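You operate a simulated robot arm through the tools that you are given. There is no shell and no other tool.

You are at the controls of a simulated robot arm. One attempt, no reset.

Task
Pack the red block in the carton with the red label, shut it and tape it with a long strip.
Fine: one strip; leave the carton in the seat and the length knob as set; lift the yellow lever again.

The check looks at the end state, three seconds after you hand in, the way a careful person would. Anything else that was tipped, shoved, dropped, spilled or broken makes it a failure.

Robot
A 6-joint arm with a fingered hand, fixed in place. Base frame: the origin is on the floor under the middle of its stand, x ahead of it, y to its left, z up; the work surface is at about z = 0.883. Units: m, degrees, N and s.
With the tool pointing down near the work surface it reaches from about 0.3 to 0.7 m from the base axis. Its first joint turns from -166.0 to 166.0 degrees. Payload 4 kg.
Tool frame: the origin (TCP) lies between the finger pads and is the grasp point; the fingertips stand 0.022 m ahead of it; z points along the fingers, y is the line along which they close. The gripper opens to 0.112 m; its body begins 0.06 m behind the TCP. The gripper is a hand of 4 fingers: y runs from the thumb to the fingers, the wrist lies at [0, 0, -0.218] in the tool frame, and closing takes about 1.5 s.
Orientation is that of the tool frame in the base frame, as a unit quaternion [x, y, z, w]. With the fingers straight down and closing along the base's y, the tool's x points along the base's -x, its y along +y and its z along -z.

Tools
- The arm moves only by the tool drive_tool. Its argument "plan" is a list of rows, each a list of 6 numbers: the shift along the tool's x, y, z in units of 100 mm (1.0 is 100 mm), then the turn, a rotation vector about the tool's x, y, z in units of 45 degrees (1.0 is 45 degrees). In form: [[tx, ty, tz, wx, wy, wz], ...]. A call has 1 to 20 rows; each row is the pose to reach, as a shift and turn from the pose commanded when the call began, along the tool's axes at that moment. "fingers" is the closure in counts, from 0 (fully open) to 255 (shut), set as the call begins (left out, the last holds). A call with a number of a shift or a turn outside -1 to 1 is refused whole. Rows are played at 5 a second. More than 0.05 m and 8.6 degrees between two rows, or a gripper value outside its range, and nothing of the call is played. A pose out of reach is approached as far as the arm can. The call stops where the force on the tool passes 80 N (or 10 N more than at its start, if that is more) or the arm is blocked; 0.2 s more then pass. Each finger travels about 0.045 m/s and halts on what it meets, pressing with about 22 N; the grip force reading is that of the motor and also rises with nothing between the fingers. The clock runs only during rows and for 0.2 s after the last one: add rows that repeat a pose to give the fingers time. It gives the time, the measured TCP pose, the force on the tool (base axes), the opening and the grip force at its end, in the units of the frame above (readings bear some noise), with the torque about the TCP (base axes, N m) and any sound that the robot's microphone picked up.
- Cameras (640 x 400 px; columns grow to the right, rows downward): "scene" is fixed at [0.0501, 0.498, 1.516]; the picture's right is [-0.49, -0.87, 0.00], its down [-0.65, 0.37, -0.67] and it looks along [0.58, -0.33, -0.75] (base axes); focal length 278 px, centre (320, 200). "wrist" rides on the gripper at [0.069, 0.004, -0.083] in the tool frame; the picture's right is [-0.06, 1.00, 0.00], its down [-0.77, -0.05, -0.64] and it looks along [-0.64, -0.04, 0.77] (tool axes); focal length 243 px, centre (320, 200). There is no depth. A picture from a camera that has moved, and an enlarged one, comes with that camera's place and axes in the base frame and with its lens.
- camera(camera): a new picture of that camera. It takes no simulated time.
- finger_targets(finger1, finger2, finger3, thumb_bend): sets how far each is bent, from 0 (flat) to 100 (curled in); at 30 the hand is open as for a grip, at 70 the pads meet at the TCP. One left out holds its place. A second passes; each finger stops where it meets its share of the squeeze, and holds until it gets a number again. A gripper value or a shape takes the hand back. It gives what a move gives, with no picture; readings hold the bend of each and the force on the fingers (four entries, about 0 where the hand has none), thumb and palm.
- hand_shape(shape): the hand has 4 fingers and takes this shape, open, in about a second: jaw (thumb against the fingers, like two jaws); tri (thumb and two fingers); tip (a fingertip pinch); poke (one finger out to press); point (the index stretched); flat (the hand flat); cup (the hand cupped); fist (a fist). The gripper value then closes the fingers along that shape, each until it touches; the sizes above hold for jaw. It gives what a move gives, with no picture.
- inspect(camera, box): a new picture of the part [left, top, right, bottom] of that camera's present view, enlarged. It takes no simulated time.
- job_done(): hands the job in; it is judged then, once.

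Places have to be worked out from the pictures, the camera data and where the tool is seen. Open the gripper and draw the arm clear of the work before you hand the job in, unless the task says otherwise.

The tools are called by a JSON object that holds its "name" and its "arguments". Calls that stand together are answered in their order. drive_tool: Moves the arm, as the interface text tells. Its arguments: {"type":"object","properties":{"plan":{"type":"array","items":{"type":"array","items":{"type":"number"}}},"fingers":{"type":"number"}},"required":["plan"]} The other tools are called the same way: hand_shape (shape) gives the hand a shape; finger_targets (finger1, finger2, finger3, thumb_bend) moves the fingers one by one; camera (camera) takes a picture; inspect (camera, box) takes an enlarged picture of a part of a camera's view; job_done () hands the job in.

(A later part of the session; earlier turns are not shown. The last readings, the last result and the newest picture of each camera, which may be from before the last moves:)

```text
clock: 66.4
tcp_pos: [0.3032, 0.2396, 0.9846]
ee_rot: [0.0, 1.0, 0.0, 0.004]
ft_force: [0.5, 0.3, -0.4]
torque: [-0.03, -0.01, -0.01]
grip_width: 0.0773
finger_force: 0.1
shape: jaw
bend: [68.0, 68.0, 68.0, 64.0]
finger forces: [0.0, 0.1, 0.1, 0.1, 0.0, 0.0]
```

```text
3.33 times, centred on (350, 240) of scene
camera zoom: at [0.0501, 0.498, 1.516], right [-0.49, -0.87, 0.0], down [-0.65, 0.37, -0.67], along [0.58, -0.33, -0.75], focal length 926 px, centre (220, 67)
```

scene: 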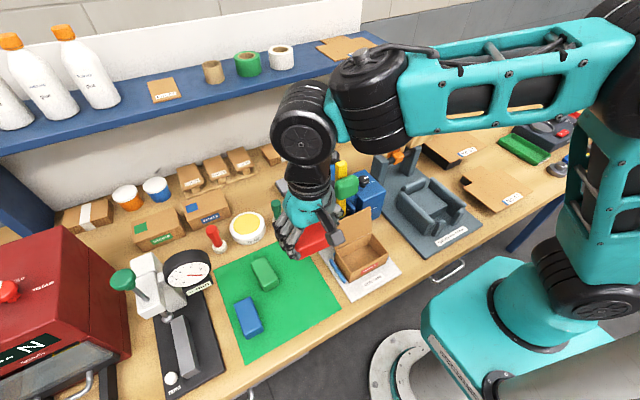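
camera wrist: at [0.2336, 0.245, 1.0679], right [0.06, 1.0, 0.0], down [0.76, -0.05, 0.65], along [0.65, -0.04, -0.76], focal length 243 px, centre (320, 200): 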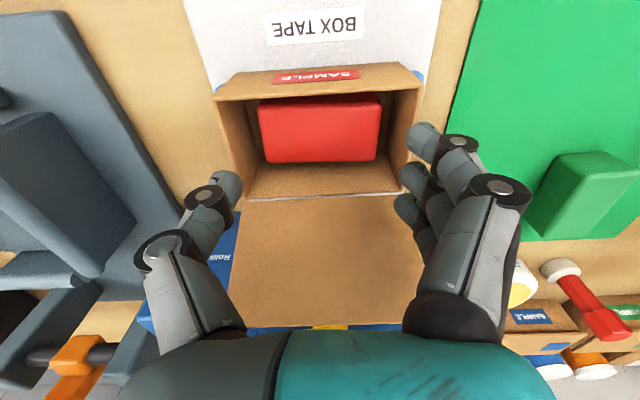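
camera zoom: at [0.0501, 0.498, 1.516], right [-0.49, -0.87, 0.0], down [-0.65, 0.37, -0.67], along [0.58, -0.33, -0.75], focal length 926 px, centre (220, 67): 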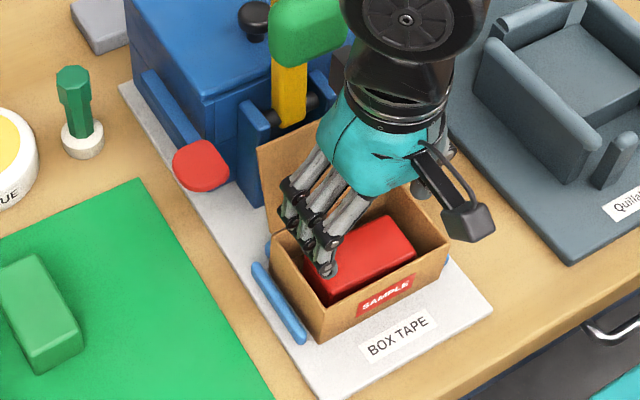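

The red block lies flat inside the carton and the carton has not moved. I raise the hand clear and turn it to ψ = −90°, so the thumb can go behind the open lid.

{"name": "drive_tool", "arguments": {"plan": [[0, 0, -0.3, 0, 0, 0], [0, 0, -0.65, 0, 0, 0], [0, 0, -1.0, 0, 0, 0]], "fingers": 0}}

{"name": "drive_tool", "arguments": {"plan": [[0, 0.1, -0.25, 0, 0, 0], [0, 0.2, -0.5, 0, 0, 0], [0, 0.3, -0.5, 0, 0, -0.15], [0, 0.4, -0.5, 0, 0, -0.3], [0, 0.48, -0.5, 0, 0, -0.45], [0, 0.48, -0.5, 0, 0, -0.6], [0, 0.48, -0.5, 0, 0, -0.75], [0, 0.48, -0.5, 0, 0, -0.9], [0, 0.48, -0.5, 0, 0, -1.0]]}}

{"name": "drive_tool", "arguments": {"plan": [[0, 0, 0, 0, 0, -0.15], [0, 0, 0, 0, 0, -0.3], [0, 0, 0, 0, 0, -0.45], [0, 0, 0, 0, 0, -0.6], [0, 0, 0, 0, 0, -0.75], [0, 0, 0, 0, 0, -0.9], [0, 0, 0, 0, 0, -1.0]]}}

{"name": "camera", "arguments": {"camera": "wrist"}}

{"name": "inspect", "arguments": {"camera": "scene", "box": [260, 130, 420, 300]}}

```text
clock: 67.2
tcp_pos: [0.302, 0.2381, 1.0845]
ee_rot: [0.0, 1.0, 0.0, 0.004]
ft_force: [-0.1, 0.6, -0.7]
torque: [0.0, -0.01, -0.02]
grip_width: 0.112
finger_force: 0.1
shape: jaw
bend: [30.0, 30.0, 30.0, 30.0]
finger forces: [0.1, 0.0, 0.0, 0.0, 0.0, 0.1]
```

```text
clock: 69.2
tcp_pos: [0.3031, 0.2878, 1.1346]
ee_rot: [-0.382, 0.924, -0.002, 0.004]
ft_force: [0.7, -0.4, 0.3]
torque: [0.01, 0.01, 0.03]
grip_width: 0.1117
finger_force: 0.0
shape: jaw
bend: [30.0, 30.0, 30.0, 30.0]
finger forces: [0.1, 0.0, 0.0, 0.0, 0.0, 0.0]
```

```text
clock: 70.8
tcp_pos: [0.303, 0.2874, 1.134]
ee_rot: [0.707, -0.707, 0.003, -0.003]
ft_force: [-0.7, -0.3, -0.3]
torque: [0.0, -0.04, 0.01]
grip_width: 0.112
finger_force: 0.1
shape: jaw
bend: [30.0, 30.0, 30.0, 30.0]
finger forces: [0.0, 0.1, 0.1, 0.0, 0.0, 0.0]
```

```text
taken
camera wrist: at [0.2976, 0.219, 1.2176], right [-1.0, 0.06, -0.01], down [0.04, 0.77, 0.64], along [0.05, 0.64, -0.77], focal length 243 px, centre (320, 200)
```

wrist: 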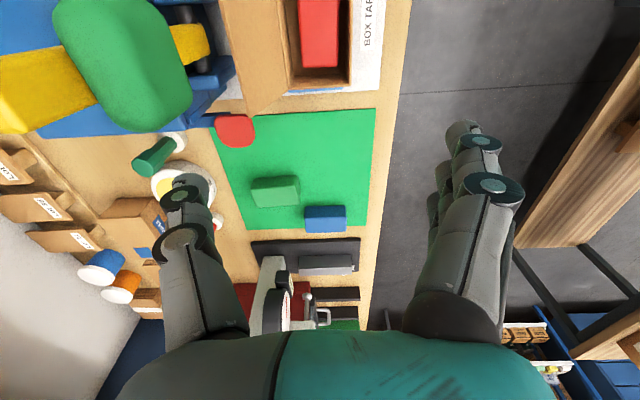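

```text
2.35 times, centred on (340, 215) of scene
camera zoom: at [0.0501, 0.498, 1.516], right [-0.49, -0.87, 0.0], down [-0.65, 0.37, -0.67], along [0.58, -0.33, -0.75], focal length 653 px, centre (273, 165)
```

zoom: 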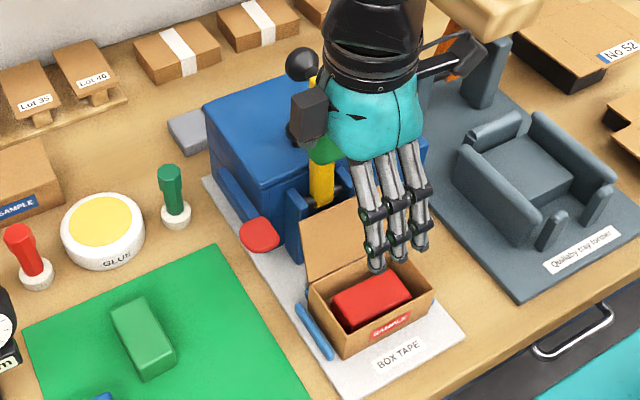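

The lid's top edge is at about (0.366, z 1.004), leaning back. To keep the palm away from the green pad I tilt the hand 30° so its body leans to the left, with the thumb going behind the lid's left corner.

{"name": "drive_tool", "arguments": {"plan": [[0, 0, 0, 0, 0.166, 0], [0, 0, 0, 0, 0.333, 0], [0, 0, 0, 0, 0.5, 0], [0, 0, 0, 0, 0.667, 0], [-0.126, -0.17, 0, 0, 0.667, 0], [-0.126, -0.17, 0.2, 0, 0.667, 0], [-0.126, -0.17, 0.4, 0, 0.667, 0], [-0.126, -0.17, 0.4, 0, 0.667, 0]]}}

{"name": "camera", "arguments": {"camera": "wrist"}}

{"name": "inspect", "arguments": {"camera": "scene", "box": [260, 130, 420, 300]}}

```text
clock: 72.6
tcp_pos: [0.3028, 0.2868, 1.0695]
ee_rot: [-0.682, 0.684, -0.185, -0.181]
ft_force: [0.2, -0.7, -0.6]
torque: [0.0, -0.01, -0.02]
grip_width: 0.112
finger_force: 0.1
shape: jaw
bend: [30.0, 30.0, 30.0, 30.0]
finger forces: [0.0, 0.0, 0.0, 0.0, 0.1, 0.1]
out of reach, approached as far as the arm can: row 3, 4, 5, 6, 7, 8
```

```text
taken
camera wrist: at [0.2982, 0.2674, 1.1759], right [-1.0, 0.06, -0.04], down [0.05, 0.98, 0.18], along [0.05, 0.17, -0.98], focal length 243 px, centre (320, 200)
```

wrist: 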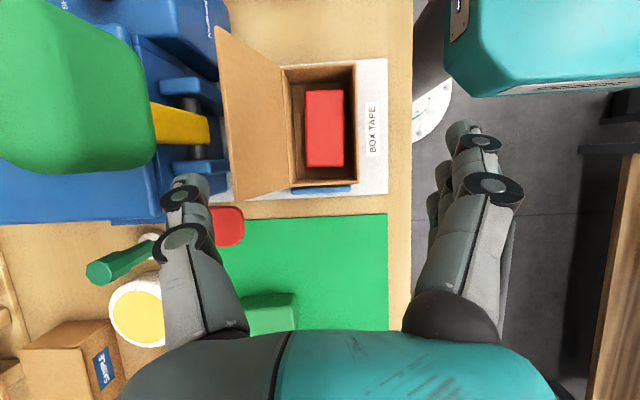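

```text
2.35 times, centred on (340, 215) of scene
camera zoom: at [0.0501, 0.498, 1.516], right [-0.49, -0.87, 0.0], down [-0.65, 0.37, -0.67], along [0.58, -0.33, -0.75], focal length 653 px, centre (273, 165)
```

zoom: 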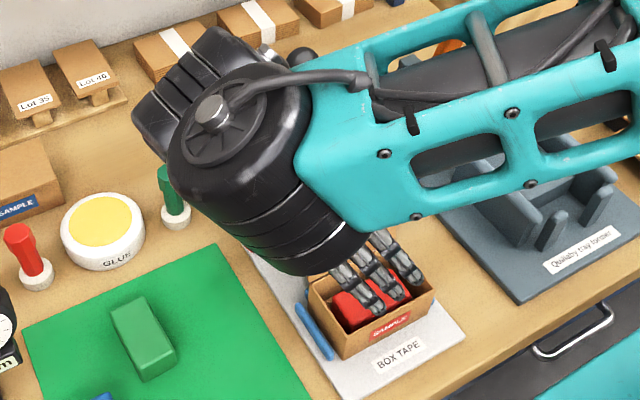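

The 30° tilt is at the edge of the arm's reach (x and z drifted, but nothing was touched; lever, lid and pad look unchanged). I reduce the tilt by about 12° and check the position again.

{"name": "drive_tool", "arguments": {"plan": [[0, 0, -0.05, 0, -0.09, 0], [0, 0, -0.1, 0, -0.18, 0], [0, 0, -0.15, 0, -0.27, 0], [0, 0, -0.15, 0, -0.27, 0]]}}

{"name": "camera", "arguments": {"camera": "wrist"}}

{"name": "camera", "arguments": {"camera": "scene"}}

```text
clock: 73.6
tcp_pos: [0.303, 0.2939, 1.0826]
ee_rot: [-0.698, 0.7, -0.111, -0.107]
ft_force: [-0.1, 0.4, 1.2]
torque: [0.0, -0.01, -0.02]
grip_width: 0.112
finger_force: 0.0
shape: jaw
bend: [30.0, 30.0, 30.0, 30.0]
finger forces: [0.1, 0.0, 0.1, 0.0, 0.0, 0.0]
```

```text
taken
camera wrist: at [0.2979, 0.2538, 1.1824], right [-1.0, 0.06, -0.03], down [0.05, 0.92, 0.38], along [0.05, 0.38, -0.93], focal length 243 px, centre (320, 200)
```

wrist: 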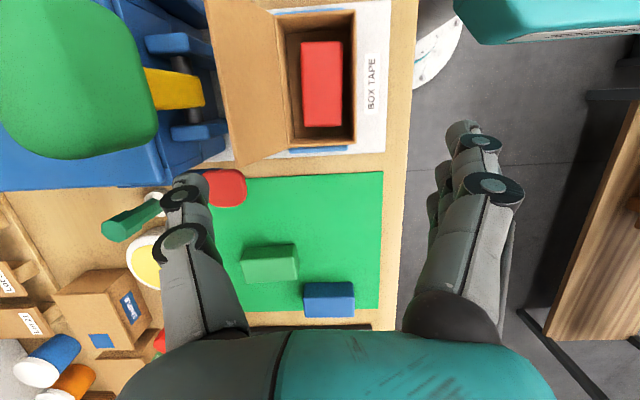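

```text
taken
```

scene: 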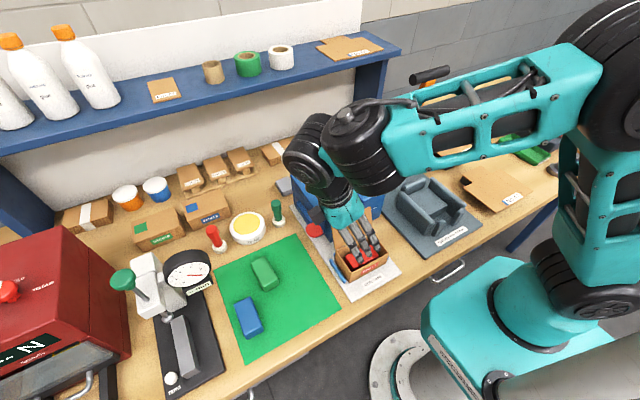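

With about 18° of tilt the pose is reachable. I shift 17 mm toward +x and lower partway, so the thumb is behind the lid's top edge, then look.

{"name": "drive_tool", "arguments": {"plan": [[0, -0.09, 0, 0, 0, 0], [0, -0.18, 0, 0, 0, 0], [-0.05, -0.18, 0.15, 0, 0, 0], [-0.08, -0.18, 0.3, 0, 0, 0], [-0.08, -0.18, 0.3, 0, 0, 0]]}}

{"name": "camera", "arguments": {"camera": "wrist"}}

{"name": "inspect", "arguments": {"camera": "scene", "box": [260, 130, 420, 300]}}

```text
clock: 74.8
tcp_pos: [0.3201, 0.2934, 1.0502]
ee_rot: [-0.698, 0.699, -0.112, -0.108]
ft_force: [-0.3, -0.6, -0.2]
torque: [-0.03, 0.0, -0.01]
grip_width: 0.1117
finger_force: 0.0
shape: jaw
bend: [30.0, 30.0, 30.0, 30.0]
finger forces: [0.0, 0.0, 0.0, 0.0, 0.0, 0.0]
```

```text
taken
camera wrist: at [0.3161, 0.2532, 1.1499], right [-1.0, 0.06, -0.03], down [0.05, 0.93, 0.38], along [0.05, 0.37, -0.93], focal length 243 px, centre (320, 200)
```

wrist: 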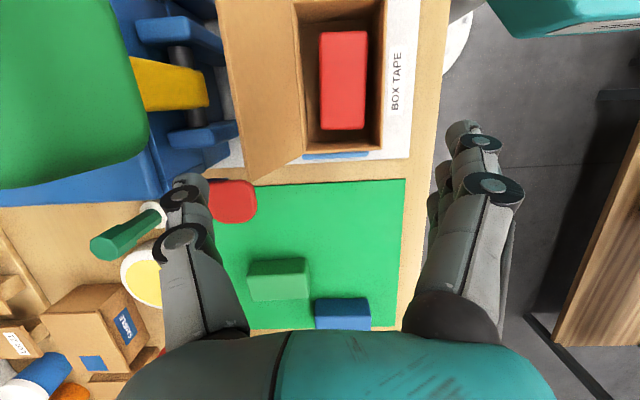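

```text
2.35 times, centred on (340, 215) of scene
camera zoom: at [0.0501, 0.498, 1.516], right [-0.49, -0.87, 0.0], down [-0.65, 0.37, -0.67], along [0.58, -0.33, -0.75], focal length 653 px, centre (273, 165)
```

zoom: 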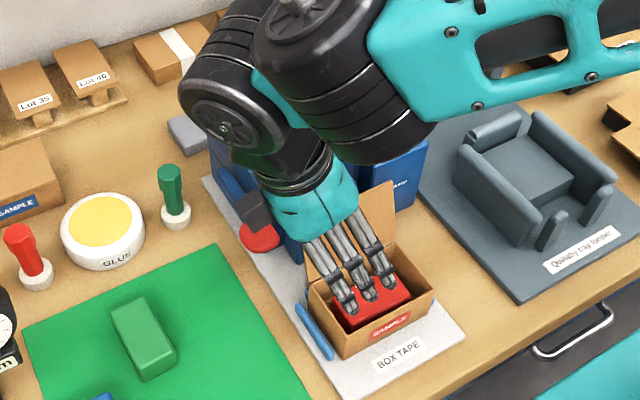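

The thumb is clearly behind the lid's top edge. I lower it 38 mm more and then begin pushing the lid forward (−x) slowly.

{"name": "drive_tool", "arguments": {"plan": [[-0.02, 0, 0.13, 0, 0, 0], [-0.04, 0, 0.26, 0, 0, 0], [-0.055, 0, 0.38, 0, 0, 0], [-0.055, 0, 0.38, 0, 0, 0]]}}

{"name": "camera", "arguments": {"camera": "wrist"}}

{"name": "inspect", "arguments": {"camera": "scene", "box": [260, 130, 420, 300]}}

```text
clock: 75.8
tcp_pos: [0.321, 0.2864, 1.0117]
ee_rot: [-0.697, 0.7, -0.113, -0.108]
ft_force: [0.1, 0.4, 0.5]
torque: [-0.01, 0.04, 0.04]
grip_width: 0.112
finger_force: 0.1
shape: jaw
bend: [30.0, 30.0, 30.0, 30.0]
finger forces: [0.0, 0.1, 0.1, 0.0, 0.1, 0.0]
```

```text
taken
camera wrist: at [0.316, 0.2468, 1.1119], right [-1.0, 0.06, -0.03], down [0.05, 0.93, 0.38], along [0.05, 0.37, -0.93], focal length 243 px, centre (320, 200)
```

wrist: 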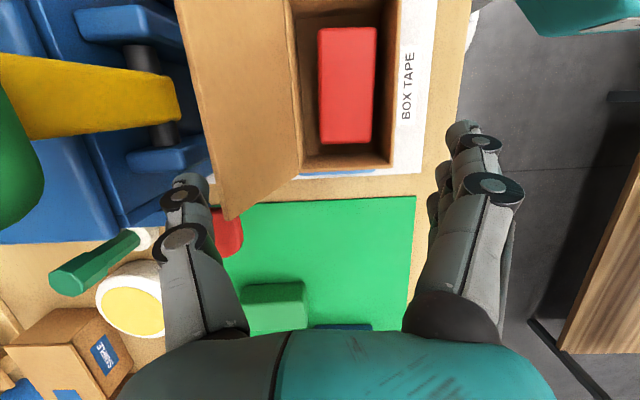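

```text
2.35 times, centred on (340, 215) of scene
camera zoom: at [0.0501, 0.498, 1.516], right [-0.49, -0.87, 0.0], down [-0.65, 0.37, -0.67], along [0.58, -0.33, -0.75], focal length 653 px, centre (273, 165)
```

zoom: 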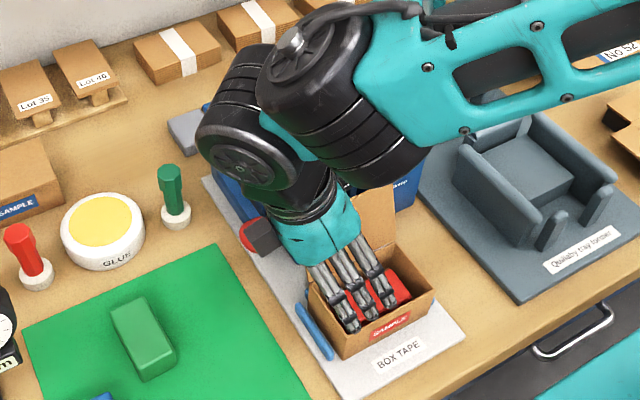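

The thumb sits right behind the lid's left corner. I push toward −x gently in small steps.

{"name": "drive_tool", "arguments": {"plan": [[0, 0.06, 0, 0, 0, 0], [0, 0.12, 0, 0, 0, 0], [0, 0.18, 0, 0, 0, 0], [0, 0.24, 0, 0, 0, 0], [0, 0.3, 0, 0, 0, 0]]}}

{"name": "camera", "arguments": {"camera": "wrist"}}

```text
clock: 77.0
tcp_pos: [0.2908, 0.2865, 1.0132]
ee_rot: [-0.698, 0.699, -0.112, -0.108]
ft_force: [-0.2, -0.7, -0.6]
torque: [-0.02, 0.01, 0.0]
grip_width: 0.112
finger_force: 0.3
shape: jaw
bend: [30.0, 30.0, 30.0, 30.0]
finger forces: [0.1, 0.1, 0.0, 0.1, 0.0, 0.0]
```

```text
taken
camera wrist: at [0.2863, 0.2463, 1.1128], right [-1.0, 0.06, -0.03], down [0.05, 0.93, 0.38], along [0.05, 0.37, -0.93], focal length 243 px, centre (320, 200)
```

wrist: 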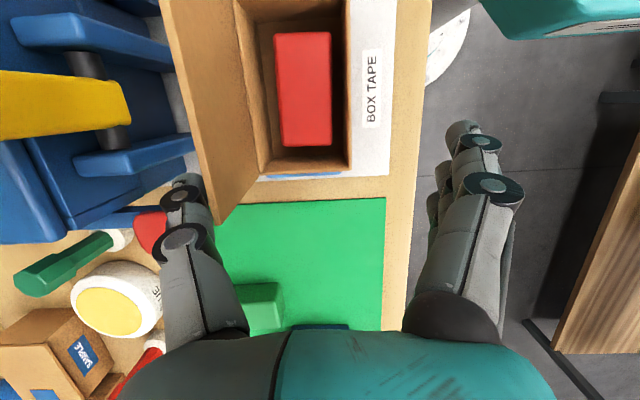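

The lid follows the thumb with hardly any force. I keep pushing another 50 mm past the vertical.

{"name": "drive_tool", "arguments": {"plan": [[0, 0.08, 0, 0, 0, 0], [0, 0.16, 0, 0, 0, 0], [0, 0.24, 0, 0, 0, 0], [0, 0.32, 0, 0, 0, 0], [0, 0.4, 0, 0, 0, 0]]}}

{"name": "camera", "arguments": {"camera": "wrist"}}

{"name": "inspect", "arguments": {"camera": "scene", "box": [260, 130, 420, 300]}}

```text
clock: 78.2
tcp_pos: [0.2504, 0.2877, 1.0115]
ee_rot: [-0.698, 0.699, -0.112, -0.108]
ft_force: [0.7, -0.4, 0.5]
torque: [0.0, -0.01, -0.02]
grip_width: 0.1118
finger_force: 0.1
shape: jaw
bend: [30.0, 30.0, 30.0, 30.0]
finger forces: [0.0, 0.0, 0.0, 0.0, 0.0, 0.1]
```

```text
taken
camera wrist: at [0.2475, 0.2473, 1.1123], right [-1.0, 0.06, -0.03], down [0.05, 0.93, 0.38], along [0.05, 0.37, -0.93], focal length 243 px, centre (320, 200)
```

wrist: 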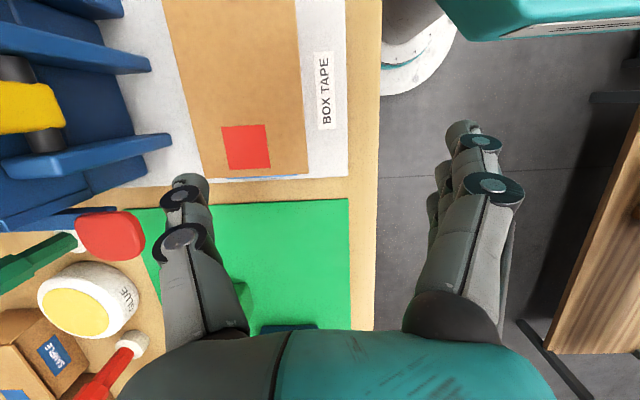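

```text
2.35 times, centred on (340, 215) of scene
camera zoom: at [0.0501, 0.498, 1.516], right [-0.49, -0.87, 0.0], down [-0.65, 0.37, -0.67], along [0.58, -0.33, -0.75], focal length 653 px, centre (273, 165)
```

zoom: 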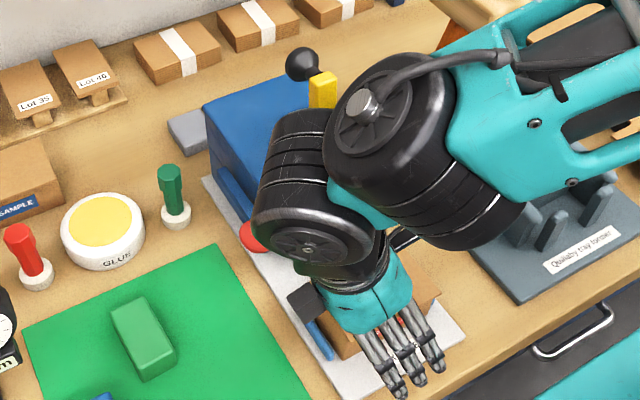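

The lid has swung shut, showing its red top square. I lift straight up (along base z), then untilt the hand.

{"name": "drive_tool", "arguments": {"plan": [[0.1, 0, -0.32, 0, 0, 0], [0.2, 0, -0.64, 0, 0, 0], [0.3, 0, -0.95, 0, 0, 0]]}}

{"name": "drive_tool", "arguments": {"plan": [[0, 0, 0, 0, -0.13, 0], [0, 0, 0, 0, -0.26, 0], [0, 0, 0, 0, -0.393, 0], [0, 0, 0, 0, -0.393, 0]]}}

{"name": "camera", "arguments": {"camera": "wrist"}}

{"name": "inspect", "arguments": {"camera": "scene", "box": [270, 130, 430, 300]}}

```text
clock: 79.0
tcp_pos: [0.2515, 0.2867, 1.1123]
ee_rot: [-0.698, 0.7, -0.112, -0.107]
ft_force: [0.0, -0.2, 0.1]
torque: [-0.03, 0.0, 0.01]
grip_width: 0.1119
finger_force: 0.0
shape: jaw
bend: [30.0, 30.0, 30.0, 30.0]
finger forces: [0.1, 0.0, 0.1, 0.0, 0.0, 0.0]
```

```text
clock: 80.0
tcp_pos: [0.2505, 0.2874, 1.112]
ee_rot: [-0.707, 0.707, -0.003, 0.002]
ft_force: [0.2, 0.2, 0.0]
torque: [-0.03, -0.03, 0.04]
grip_width: 0.1117
finger_force: 0.0
shape: jaw
bend: [30.0, 30.0, 30.0, 30.0]
finger forces: [0.1, 0.0, 0.1, 0.0, 0.0, 0.0]
```

```text
taken
camera wrist: at [0.2459, 0.2187, 1.1951], right [-1.0, 0.07, -0.01], down [0.05, 0.77, 0.64], along [0.05, 0.64, -0.77], focal length 243 px, centre (320, 200)
```

wrist: 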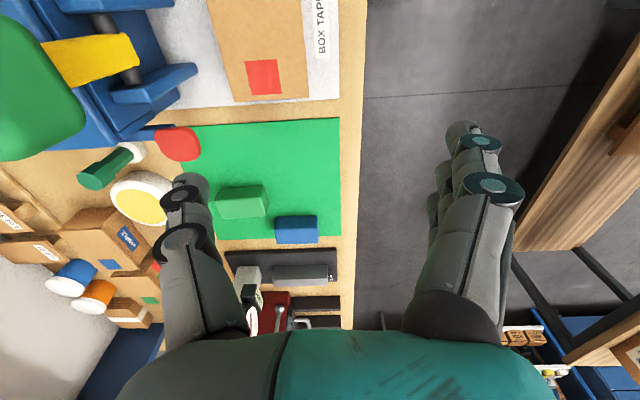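

```text
2.35 times, centred on (350, 215) of scene
camera zoom: at [0.0501, 0.498, 1.516], right [-0.49, -0.87, 0.0], down [-0.65, 0.37, -0.67], along [0.58, -0.33, -0.75], focal length 653 px, centre (249, 165)
```

zoom: 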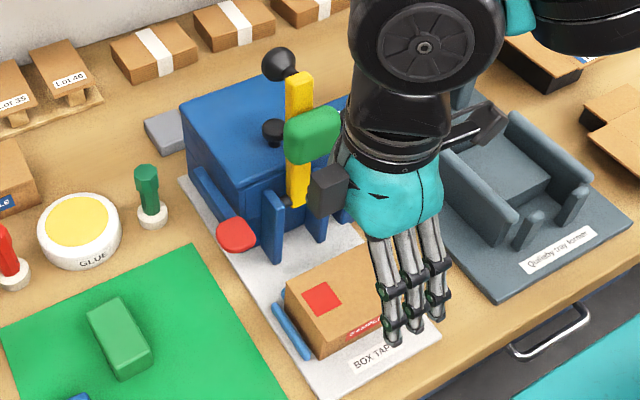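

The carton is shut. Before working the lever I look closely at the red paddle and the lever's head to understand the machine.

{"name": "inspect", "arguments": {"camera": "scene", "box": [310, 170, 370, 230]}}

{"name": "inspect", "arguments": {"camera": "wrist", "box": [0, 0, 230, 180]}}

{"name": "inspect", "arguments": {"camera": "scene", "box": [330, 220, 400, 290]}}

```text
6.67 times, centred on (340, 200) of scene
camera zoom: at [0.0501, 0.498, 1.516], right [-0.49, -0.87, 0.0], down [-0.65, 0.37, -0.67], along [0.58, -0.33, -0.75], focal length 1851 px, centre (187, 200)
```

zoom: 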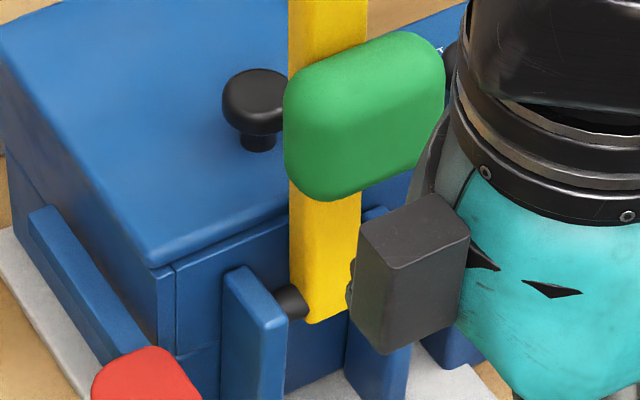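

```text
2.22 times, centred on (115, 90) of wrist
camera zoom: at [0.2459, 0.2187, 1.1951], right [-1.0, 0.07, -0.01], down [0.05, 0.77, 0.64], along [0.05, 0.64, -0.77], focal length 539 px, centre (776, 444)
```

zoom: 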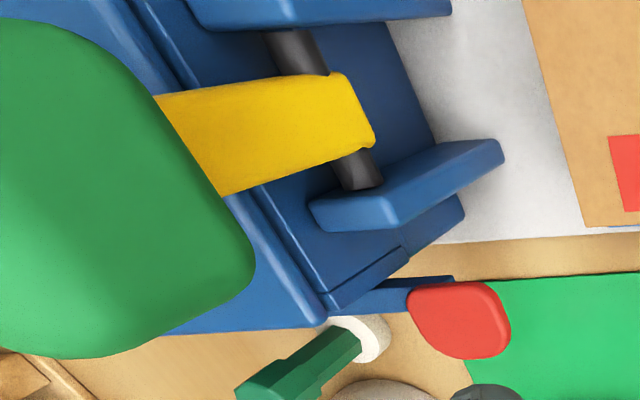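

```text
5.71 times, centred on (365, 255) of scene
camera zoom: at [0.0501, 0.498, 1.516], right [-0.49, -0.87, 0.0], down [-0.65, 0.37, -0.67], along [0.58, -0.33, -0.75], focal length 1587 px, centre (63, -114)
```

zoom: 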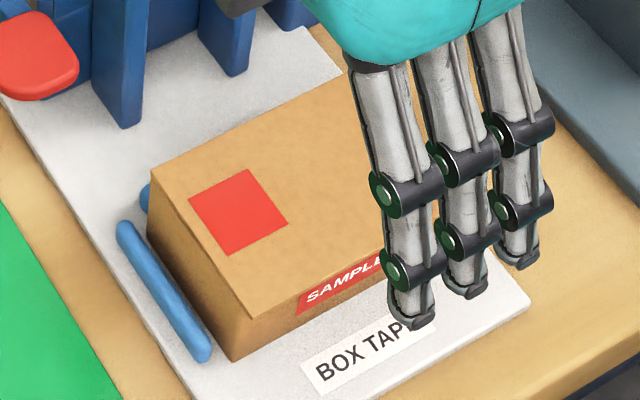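

Everything looks right: the carton is shut, and the knob is on LONG. I'll work the yellow lever first (one stroke), gripping its black ball at about (0.447, 0.239, 1.127); first I raise the hand and turn back to ψ = 0.

{"name": "drive_tool", "arguments": {"plan": [[0, 0, -0.35, 0, 0, 0], [0, 0, -0.7, 0, 0, 0], [0, 0, -1.0, 0, 0, 0]]}}

{"name": "drive_tool", "arguments": {"plan": [[0, 0, -0.1, 0, 0, 0.15], [0, 0, -0.1, 0, 0, 0.3], [0, 0, -0.1, 0, 0, 0.45], [0, 0, -0.1, 0, 0, 0.6], [0, 0, -0.1, 0, 0, 0.75], [0, 0, -0.1, 0, 0, 0.9], [0, 0, -0.1, 0, 0, 1.0]]}}

{"name": "drive_tool", "arguments": {"plan": [[0, 0, 0, 0, 0, 0.15], [0, 0, 0, 0, 0, 0.3], [0, 0, 0, 0, 0, 0.45], [0, 0, 0, 0, 0, 0.6], [0, 0, 0, 0, 0, 0.75], [0, 0, 0, 0, 0, 0.9], [0, 0, 0, 0, 0, 1.0]]}}

{"name": "camera", "arguments": {"camera": "wrist"}}

{"name": "inspect", "arguments": {"camera": "scene", "box": [290, 130, 410, 290]}}

```text
clock: 80.8
tcp_pos: [0.2483, 0.2886, 1.214]
ee_rot: [0.707, -0.707, 0.004, -0.001]
ft_force: [0.0, 0.3, 0.3]
torque: [0.01, -0.01, 0.0]
grip_width: 0.1122
finger_force: 0.2
shape: jaw
bend: [30.0, 30.0, 30.0, 30.0]
finger forces: [0.1, 0.2, 0.0, 0.0, 0.1, 0.0]
```

```text
clock: 82.4
tcp_pos: [0.2498, 0.2888, 1.222]
ee_rot: [-0.38, 0.925, -0.002, 0.002]
ft_force: [0.2, -0.2, 0.1]
torque: [-0.02, 0.0, -0.03]
grip_width: 0.112
finger_force: 0.0
shape: jaw
bend: [30.0, 30.0, 30.0, 30.0]
finger forces: [0.1, 0.1, 0.0, 0.0, 0.0, 0.0]
```

```text
clock: 84.0
tcp_pos: [0.2493, 0.2891, 1.2214]
ee_rot: [0.002, 1.0, -0.003, 0.003]
ft_force: [0.9, 0.2, 0.4]
torque: [-0.02, -0.03, 0.01]
grip_width: 0.1119
finger_force: 0.1
shape: jaw
bend: [30.0, 30.0, 30.0, 30.0]
finger forces: [0.0, 0.1, 0.0, 0.0, 0.1, 0.1]
```

```text
taken
camera wrist: at [0.1803, 0.2933, 1.3048], right [0.07, 1.0, 0.0], down [0.76, -0.05, 0.65], along [0.65, -0.05, -0.76], focal length 243 px, centre (320, 200)
```

wrist: 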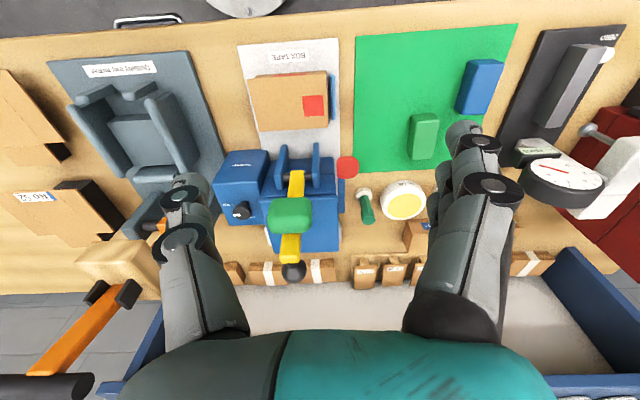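

```text
2.50 times, centred on (350, 210) of scene
camera zoom: at [0.0501, 0.498, 1.516], right [-0.49, -0.87, 0.0], down [-0.65, 0.37, -0.67], along [0.58, -0.33, -0.75], focal length 694 px, centre (245, 175)
```

zoom: 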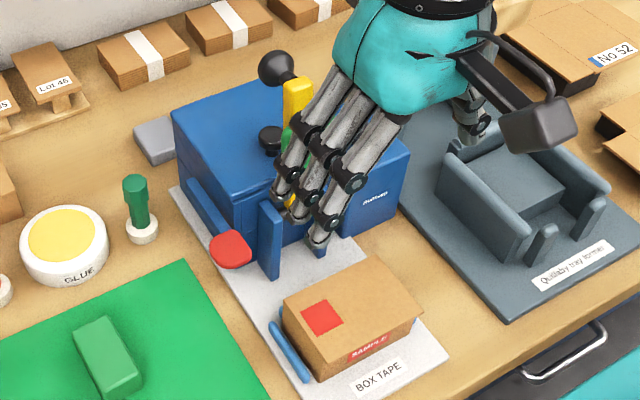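

The ball triangulates to about (0.449, 0.239, 1.124). I move above it at z ≈ 1.215.

{"name": "drive_tool", "arguments": {"plan": [[-0.33, -0.08, 0, 0, 0, 0], [-0.66, -0.16, 0, 0, 0, 0], [-1.0, -0.25, 0, 0, 0, 0]]}}

{"name": "drive_tool", "arguments": {"plan": [[-0.33, -0.08, 0, 0, 0, 0], [-0.66, -0.16, 0, 0, 0, 0], [-0.99, -0.25, 0, 0, 0, 0], [-0.99, -0.25, 0, 0, 0, 0]]}}

{"name": "camera", "arguments": {"camera": "wrist"}}

{"name": "inspect", "arguments": {"camera": "scene", "box": [280, 100, 400, 220]}}

```text
clock: 84.8
tcp_pos: [0.3491, 0.262, 1.2246]
ee_rot: [0.001, 1.0, -0.001, 0.003]
ft_force: [0.3, 0.4, 0.3]
torque: [0.03, 0.01, 0.0]
grip_width: 0.1121
finger_force: 0.1
shape: jaw
bend: [30.0, 30.0, 30.0, 30.0]
finger forces: [0.0, 0.0, 0.1, 0.0, 0.0, 0.0]
```

```text
clock: 85.8
tcp_pos: [0.4481, 0.2378, 1.2249]
ee_rot: [0.001, 1.0, -0.001, 0.003]
ft_force: [0.5, 0.6, -0.5]
torque: [-0.01, -0.07, -0.05]
grip_width: 0.1117
finger_force: 0.1
shape: jaw
bend: [30.0, 30.0, 30.0, 30.0]
finger forces: [0.0, 0.1, 0.0, 0.1, 0.0, 0.0]
```

```text
taken
camera wrist: at [0.3786, 0.2436, 1.3076], right [0.07, 1.0, 0.0], down [0.76, -0.05, 0.65], along [0.65, -0.04, -0.76], focal length 243 px, centre (320, 200)
```

wrist: 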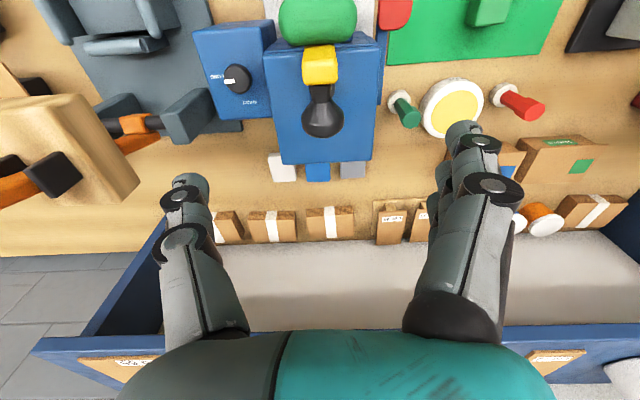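

```text
3.33 times, centred on (340, 160) of scene
camera zoom: at [0.0501, 0.498, 1.516], right [-0.49, -0.87, 0.0], down [-0.65, 0.37, -0.67], along [0.58, -0.33, -0.75], focal length 926 px, centre (253, 333)
```

zoom: 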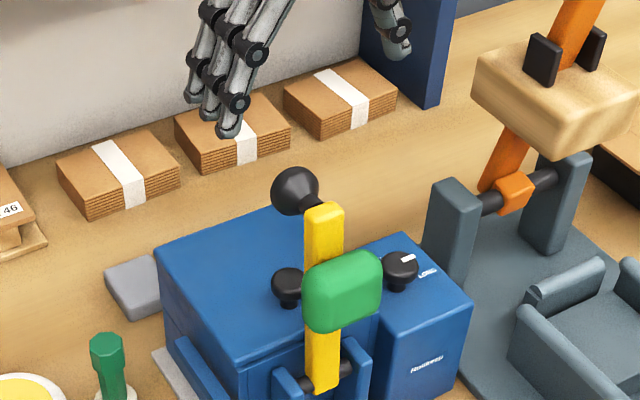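

The knob mark is confirmed on LONG. The ball is at about (0.4498, 0.241); I descend so the TCP is at the ball's centre.

{"name": "drive_tool", "arguments": {"plan": [[-0.017, 0.025, 0.25, 0, 0, 0], [-0.017, 0.025, 0.5, 0, 0, 0], [-0.017, 0.025, 0.75, 0, 0, 0], [-0.017, 0.025, 0.98, 0, 0, 0], [-0.017, 0.025, 0.98, 0, 0, 0]]}}

{"name": "camera", "arguments": {"camera": "wrist"}}

{"name": "inspect", "arguments": {"camera": "scene", "box": [280, 100, 400, 220]}}

```text
clock: 87.0
tcp_pos: [0.4503, 0.2398, 1.1251]
ee_rot: [0.001, 1.0, -0.001, 0.004]
ft_force: [-1.0, -0.4, -0.2]
torque: [0.04, 0.0, -0.03]
grip_width: 0.1121
finger_force: 0.0
shape: jaw
bend: [30.0, 30.0, 30.0, 30.0]
finger forces: [0.0, 0.1, 0.1, 0.0, 0.0, 0.1]
```

```text
taken
camera wrist: at [0.3803, 0.2455, 1.2079], right [0.07, 1.0, 0.0], down [0.76, -0.05, 0.65], along [0.65, -0.04, -0.76], focal length 243 px, centre (320, 200)
```

wrist: 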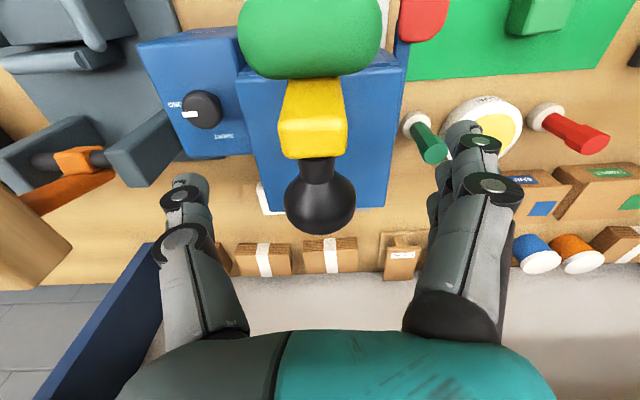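

```text
3.33 times, centred on (340, 160) of scene
camera zoom: at [0.0501, 0.498, 1.516], right [-0.49, -0.87, 0.0], down [-0.65, 0.37, -0.67], along [0.58, -0.33, -0.75], focal length 926 px, centre (253, 333)
```

zoom: 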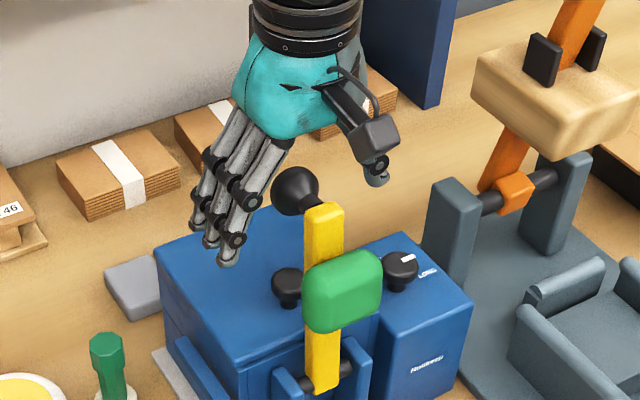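

The ball is centred between thumb and middle finger. I pinch it with only finger 2 and the thumb, so the outer fingers stay clear of the lever.

{"name": "finger_targets", "arguments": {"finger2": 85, "thumb_bend": 85}}

{"name": "camera", "arguments": {"camera": "wrist"}}

```text
clock: 88.0
tcp_pos: [0.4487, 0.2381, 1.1246]
ee_rot: [0.001, 1.0, -0.003, 0.002]
ft_force: [-5.6, -16.1, -18.5]
torque: [0.09, 0.08, -0.09]
grip_width: 0.0669
finger_force: 16.5
shape: fingers
bend: [30.0, 64.0, 30.0, 65.0]
finger forces: [0.0, 6.3, 0.0, 0.0, 26.8, 0.1]
```

```text
taken
camera wrist: at [0.3802, 0.2447, 1.2075], right [0.07, 1.0, 0.0], down [0.76, -0.05, 0.64], along [0.64, -0.05, -0.76], focal length 243 px, centre (320, 200)
```

wrist: 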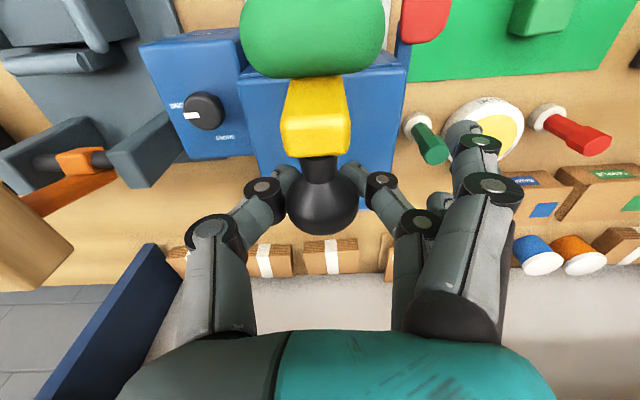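

The thumb presses harder than the finger and the pads sit slightly below the ball's middle. I shift the hand a few millimetres up and toward −y to balance it.

{"name": "drive_tool", "arguments": {"plan": [[0, -0.02, -0.03, 0, 0, 0], [0, -0.03, -0.05, 0, 0, 0], [0, -0.03, -0.05, 0, 0, 0]]}}

```text
clock: 88.8
tcp_pos: [0.4486, 0.2375, 1.1282]
ee_rot: [0.0, 1.0, -0.002, 0.001]
ft_force: [-13.6, -6.8, -39.6]
torque: [0.11, 0.22, -0.02]
grip_width: 0.0667
finger_force: 18.0
shape: fingers
bend: [30.0, 60.0, 30.0, 65.0]
finger forces: [0.0, 12.4, 0.1, 0.1, 24.4, 0.0]
```

The fingertips hook below the ball's middle. I release and re-pinch about 12 mm higher.

{"name": "finger_targets", "arguments": {"finger2": 40, "thumb_bend": 40}}

{"name": "drive_tool", "arguments": {"plan": [[0, 0.03, -0.04, 0, 0, 0], [0, 0.03, -0.09, 0, 0, 0], [0, 0.03, -0.09, 0, 0, 0]]}}

{"name": "camera", "arguments": {"camera": "wrist"}}

```text
clock: 89.8
tcp_pos: [0.4512, 0.2377, 1.1315]
ee_rot: [0.002, 1.0, -0.002, 0.004]
ft_force: [-0.4, 0.3, 0.1]
torque: [0.01, 0.01, -0.01]
grip_width: 0.099
finger_force: 0.0
shape: fingers
bend: [30.0, 40.0, 30.0, 40.0]
finger forces: [0.0, 0.0, 0.0, 0.1, 0.0, 0.1]
```

```text
clock: 90.6
tcp_pos: [0.4516, 0.2395, 1.1397]
ee_rot: [0.001, 1.0, -0.001, 0.003]
ft_force: [0.3, 0.0, -0.1]
torque: [0.02, -0.02, 0.03]
grip_width: 0.0992
finger_force: 0.3
shape: fingers
bend: [30.0, 40.0, 30.0, 40.0]
finger forces: [0.1, 0.0, 0.1, 0.0, 0.0, 0.0]
```

```text
taken
camera wrist: at [0.3812, 0.2458, 1.2217], right [0.06, 1.0, 0.0], down [0.76, -0.05, 0.65], along [0.65, -0.04, -0.76], focal length 243 px, centre (320, 200)
```

wrist: 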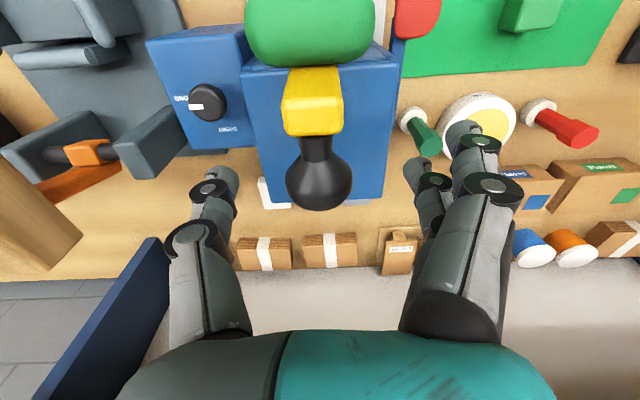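

Now the TCP is about 14 mm above the ball's centre. I pinch again.

{"name": "finger_targets", "arguments": {"finger2": 80, "thumb_bend": 80}}

{"name": "inspect", "arguments": {"camera": "wrist", "box": [180, 60, 480, 280]}}

{"name": "inspect", "arguments": {"camera": "scene", "box": [290, 110, 390, 210]}}

```text
clock: 91.6
tcp_pos: [0.451, 0.2392, 1.1386]
ee_rot: [0.001, 1.0, -0.002, 0.003]
ft_force: [-2.9, -14.5, -8.3]
torque: [-0.2, 0.06, 0.01]
grip_width: 0.0715
finger_force: 13.5
shape: fingers
bend: [30.0, 60.0, 30.0, 64.0]
finger forces: [0.1, 6.2, 0.1, 0.0, 21.5, 0.1]
```

```text
1.82 times, centred on (330, 170) of wrist
camera zoom: at [0.3812, 0.2451, 1.2214], right [0.07, 1.0, 0.0], down [0.76, -0.05, 0.65], along [0.64, -0.05, -0.76], focal length 441 px, centre (302, 254)
```

zoom: 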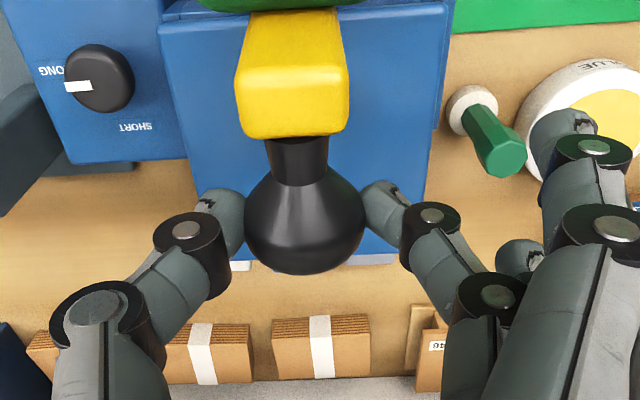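

```text
4.00 times, centred on (340, 160) of scene
camera zoom: at [0.0501, 0.498, 1.516], right [-0.49, -0.87, 0.0], down [-0.65, 0.37, -0.67], along [0.58, -0.33, -0.75], focal length 1111 px, centre (240, 360)
```

zoom: 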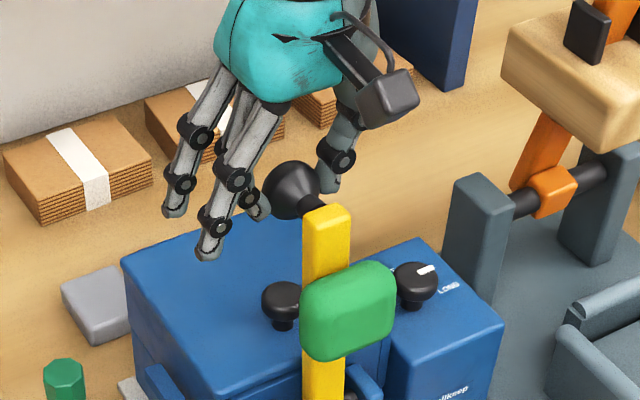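

The pinch is good now: both fingertips on the ball's sides. I start the arc about the hinge (≈ x 0.399, z 0.986) slowly, first about 20°.

{"name": "drive_tool", "arguments": {"plan": [[0.06, 0, -0.02, 0, 0, 0], [0.12, 0, -0.038, 0, 0, 0], [0.18, 0, -0.053, 0, 0, 0], [0.245, 0, -0.065, 0, 0, 0], [0.31, 0, -0.075, 0, 0, 0], [0.372, 0, -0.082, 0, 0, 0], [0.437, 0, -0.087, 0, 0, 0], [0.5, 0, -0.088, 0, 0, 0]]}}

{"name": "camera", "arguments": {"camera": "wrist"}}

{"name": "inspect", "arguments": {"camera": "scene", "box": [290, 110, 410, 290]}}

```text
clock: 93.4
tcp_pos: [0.3998, 0.2399, 1.1458]
ee_rot: [0.001, 1.0, -0.002, 0.004]
ft_force: [1.0, -13.2, -6.3]
torque: [-0.23, -0.12, -0.03]
grip_width: 0.0713
finger_force: 12.2
shape: fingers
bend: [30.0, 59.0, 30.0, 64.0]
finger forces: [0.1, 6.3, 0.0, 0.1, 18.1, 0.0]
```

```text
taken
camera wrist: at [0.331, 0.2448, 1.2297], right [0.07, 1.0, 0.0], down [0.76, -0.05, 0.65], along [0.65, -0.04, -0.76], focal length 243 px, centre (320, 200)
```

wrist: 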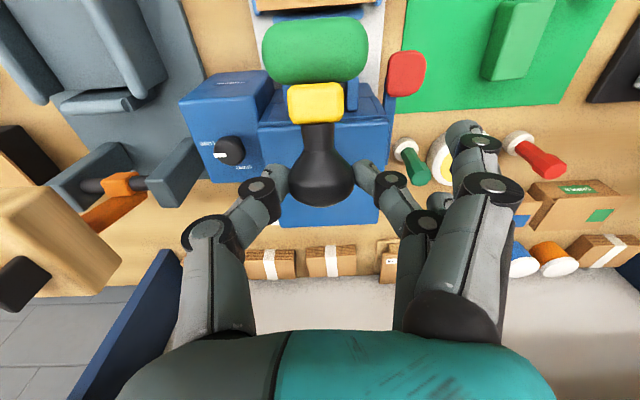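

```text
2.22 times, centred on (350, 200) of scene
camera zoom: at [0.0501, 0.498, 1.516], right [-0.49, -0.87, 0.0], down [-0.65, 0.37, -0.67], along [0.58, -0.33, -0.75], focal length 617 px, centre (253, 200)
```

zoom: 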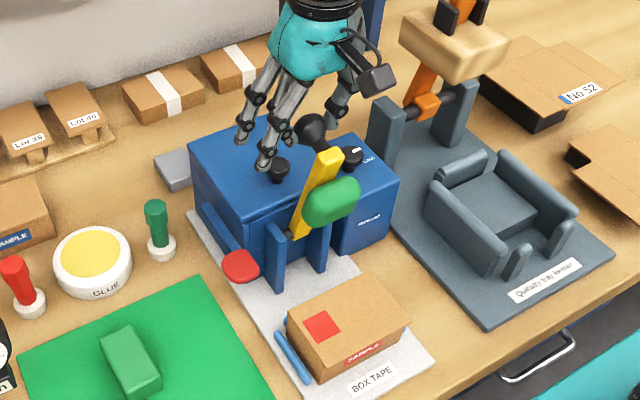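

The lever follows smoothly with small forces. I continue the arc another 40°.

{"name": "drive_tool", "arguments": {"plan": [[0.064, 0, 0.002, 0, 0, 0], [0.128, 0, 0.006, 0, 0, 0], [0.192, 0, 0.013, 0, 0, 0], [0.255, 0, 0.022, 0, 0, 0], [0.318, 0, 0.035, 0, 0, 0], [0.38, 0, 0.05, 0, 0, 0], [0.441, 0, 0.068, 0, 0, 0], [0.502, 0, 0.089, 0, 0, 0], [0.562, 0, 0.112, 0, 0, 0], [0.62, 0, 0.138, 0, 0, 0], [0.678, 0, 0.166, 0, 0, 0], [0.734, 0, 0.197, 0, 0, 0], [0.789, 0, 0.23, 0, 0, 0], [0.842, 0, 0.265, 0, 0, 0], [0.894, 0, 0.303, 0, 0, 0], [0.944, 0, 0.343, 0, 0, 0]]}}

{"name": "camera", "arguments": {"camera": "wrist"}}

{"name": "inspect", "arguments": {"camera": "scene", "box": [290, 110, 410, 290]}}

```text
clock: 96.8
tcp_pos: [0.3064, 0.2405, 1.1132]
ee_rot: [0.002, 1.0, -0.002, 0.002]
ft_force: [0.6, -15.2, 0.7]
torque: [-0.25, -0.1, -0.04]
grip_width: 0.0707
finger_force: 13.7
shape: fingers
bend: [30.0, 59.0, 30.0, 65.0]
finger forces: [0.1, 6.2, 0.0, 0.0, 21.0, 0.0]
```

```text
taken
camera wrist: at [0.2369, 0.2447, 1.1955], right [0.07, 1.0, 0.0], down [0.76, -0.05, 0.65], along [0.65, -0.04, -0.76], focal length 243 px, centre (320, 200)
```

wrist: 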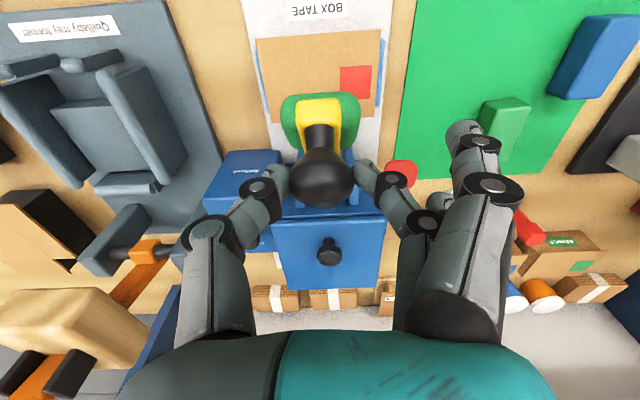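

```text
2.22 times, centred on (350, 200) of scene
camera zoom: at [0.0501, 0.498, 1.516], right [-0.49, -0.87, 0.0], down [-0.65, 0.37, -0.67], along [0.58, -0.33, -0.75], focal length 617 px, centre (253, 200)
```

zoom: 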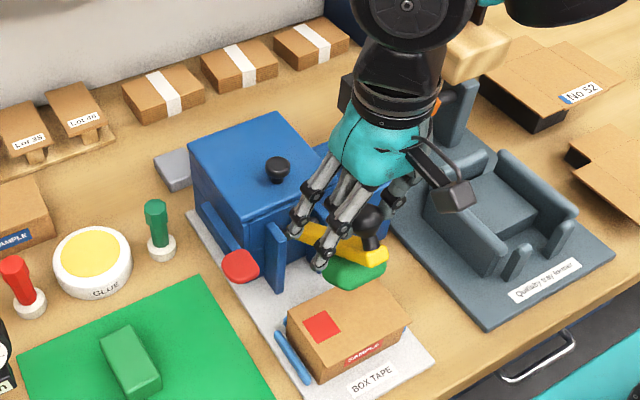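

The head is coming down over the carton with the forces still low. I continue to about 160°, more slowly.

{"name": "drive_tool", "arguments": {"plan": [[0.048, 0, 0.042, 0, 0, 0], [0.094, 0, 0.086, 0, 0, 0], [0.138, 0, 0.133, 0, 0, 0], [0.181, 0, 0.181, 0, 0, 0], [0.221, 0, 0.231, 0, 0, 0], [0.259, 0, 0.282, 0, 0, 0], [0.295, 0, 0.336, 0, 0, 0], [0.328, 0, 0.391, 0, 0, 0], [0.359, 0, 0.447, 0, 0, 0], [0.387, 0, 0.504, 0, 0, 0], [0.413, 0, 0.563, 0, 0, 0], [0.436, 0, 0.622, 0, 0, 0]]}}

{"name": "camera", "arguments": {"camera": "wrist"}}

{"name": "inspect", "arguments": {"camera": "scene", "box": [290, 110, 410, 290]}}

```text
clock: 99.4
tcp_pos: [0.2638, 0.2392, 1.0501]
ee_rot: [0.0, 1.0, -0.001, 0.003]
ft_force: [-13.9, -13.6, 6.4]
torque: [-0.23, 0.14, -0.14]
grip_width: 0.0707
finger_force: 15.4
shape: fingers
bend: [30.0, 60.0, 30.0, 65.0]
finger forces: [0.0, 8.4, 0.1, 0.1, 23.8, 0.0]
```

```text
taken
camera wrist: at [0.1939, 0.2442, 1.1328], right [0.06, 1.0, 0.0], down [0.76, -0.05, 0.65], along [0.64, -0.04, -0.76], focal length 243 px, centre (320, 200)
```

wrist: 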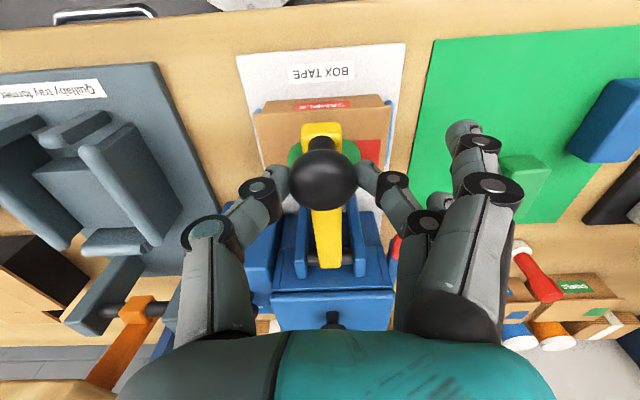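

```text
2.22 times, centred on (350, 200) of scene
camera zoom: at [0.0501, 0.498, 1.516], right [-0.49, -0.87, 0.0], down [-0.65, 0.37, -0.67], along [0.58, -0.33, -0.75], focal length 617 px, centre (253, 200)
```

zoom: 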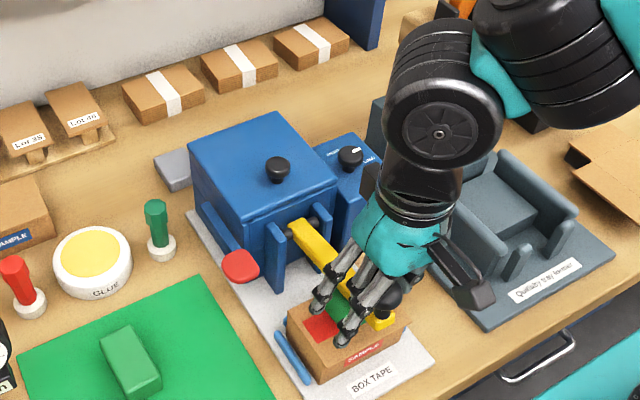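

The head is nearly on the carton. I go on in small steps, watching the vertical force.

{"name": "drive_tool", "arguments": {"plan": [[0.04, 0, 0.03, 0, 0, 0], [0.055, 0, 0.06, 0, 0, 0], [0.065, 0, 0.09, 0, 0, 0], [0.075, 0, 0.123, 0, 0, 0], [0.075, 0, 0.123, 0, 0, 0]]}}

{"name": "inspect", "arguments": {"camera": "scene", "box": [320, 190, 420, 290]}}

{"name": "inspect", "arguments": {"camera": "wrist", "box": [220, 50, 420, 290]}}

```text
clock: 100.6
tcp_pos: [0.256, 0.2399, 1.0393]
ee_rot: [0.001, 1.0, -0.002, 0.004]
ft_force: [6.1, -16.3, -1.2]
torque: [-0.26, -0.19, -0.01]
grip_width: 0.071
finger_force: 13.7
shape: fingers
bend: [30.0, 60.0, 30.0, 65.0]
finger forces: [0.1, 5.3, 0.1, 0.0, 21.3, 0.1]
```

```text
4.00 times, centred on (370, 240) of scene
camera zoom: at [0.0501, 0.498, 1.516], right [-0.49, -0.87, 0.0], down [-0.65, 0.37, -0.67], along [0.58, -0.33, -0.75], focal length 1111 px, centre (120, 40)
```

zoom: 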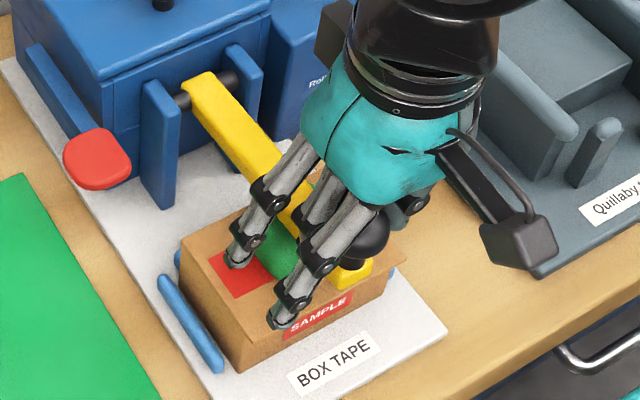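

```text
1.67 times, centred on (320, 170) of wrist
camera zoom: at [0.1873, 0.2451, 1.1211], right [0.07, 1.0, 0.0], down [0.76, -0.05, 0.65], along [0.65, -0.04, -0.76], focal length 404 px, centre (320, 250)
```

zoom: 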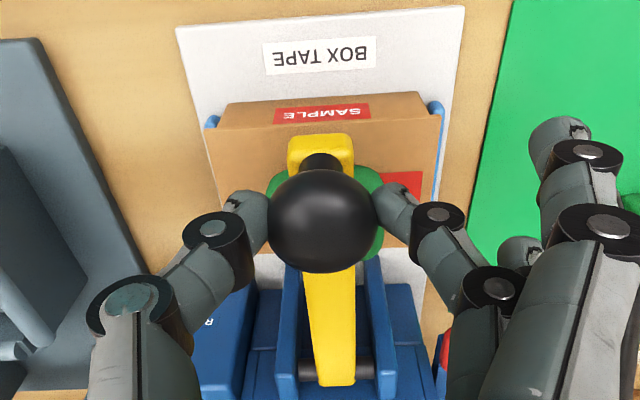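

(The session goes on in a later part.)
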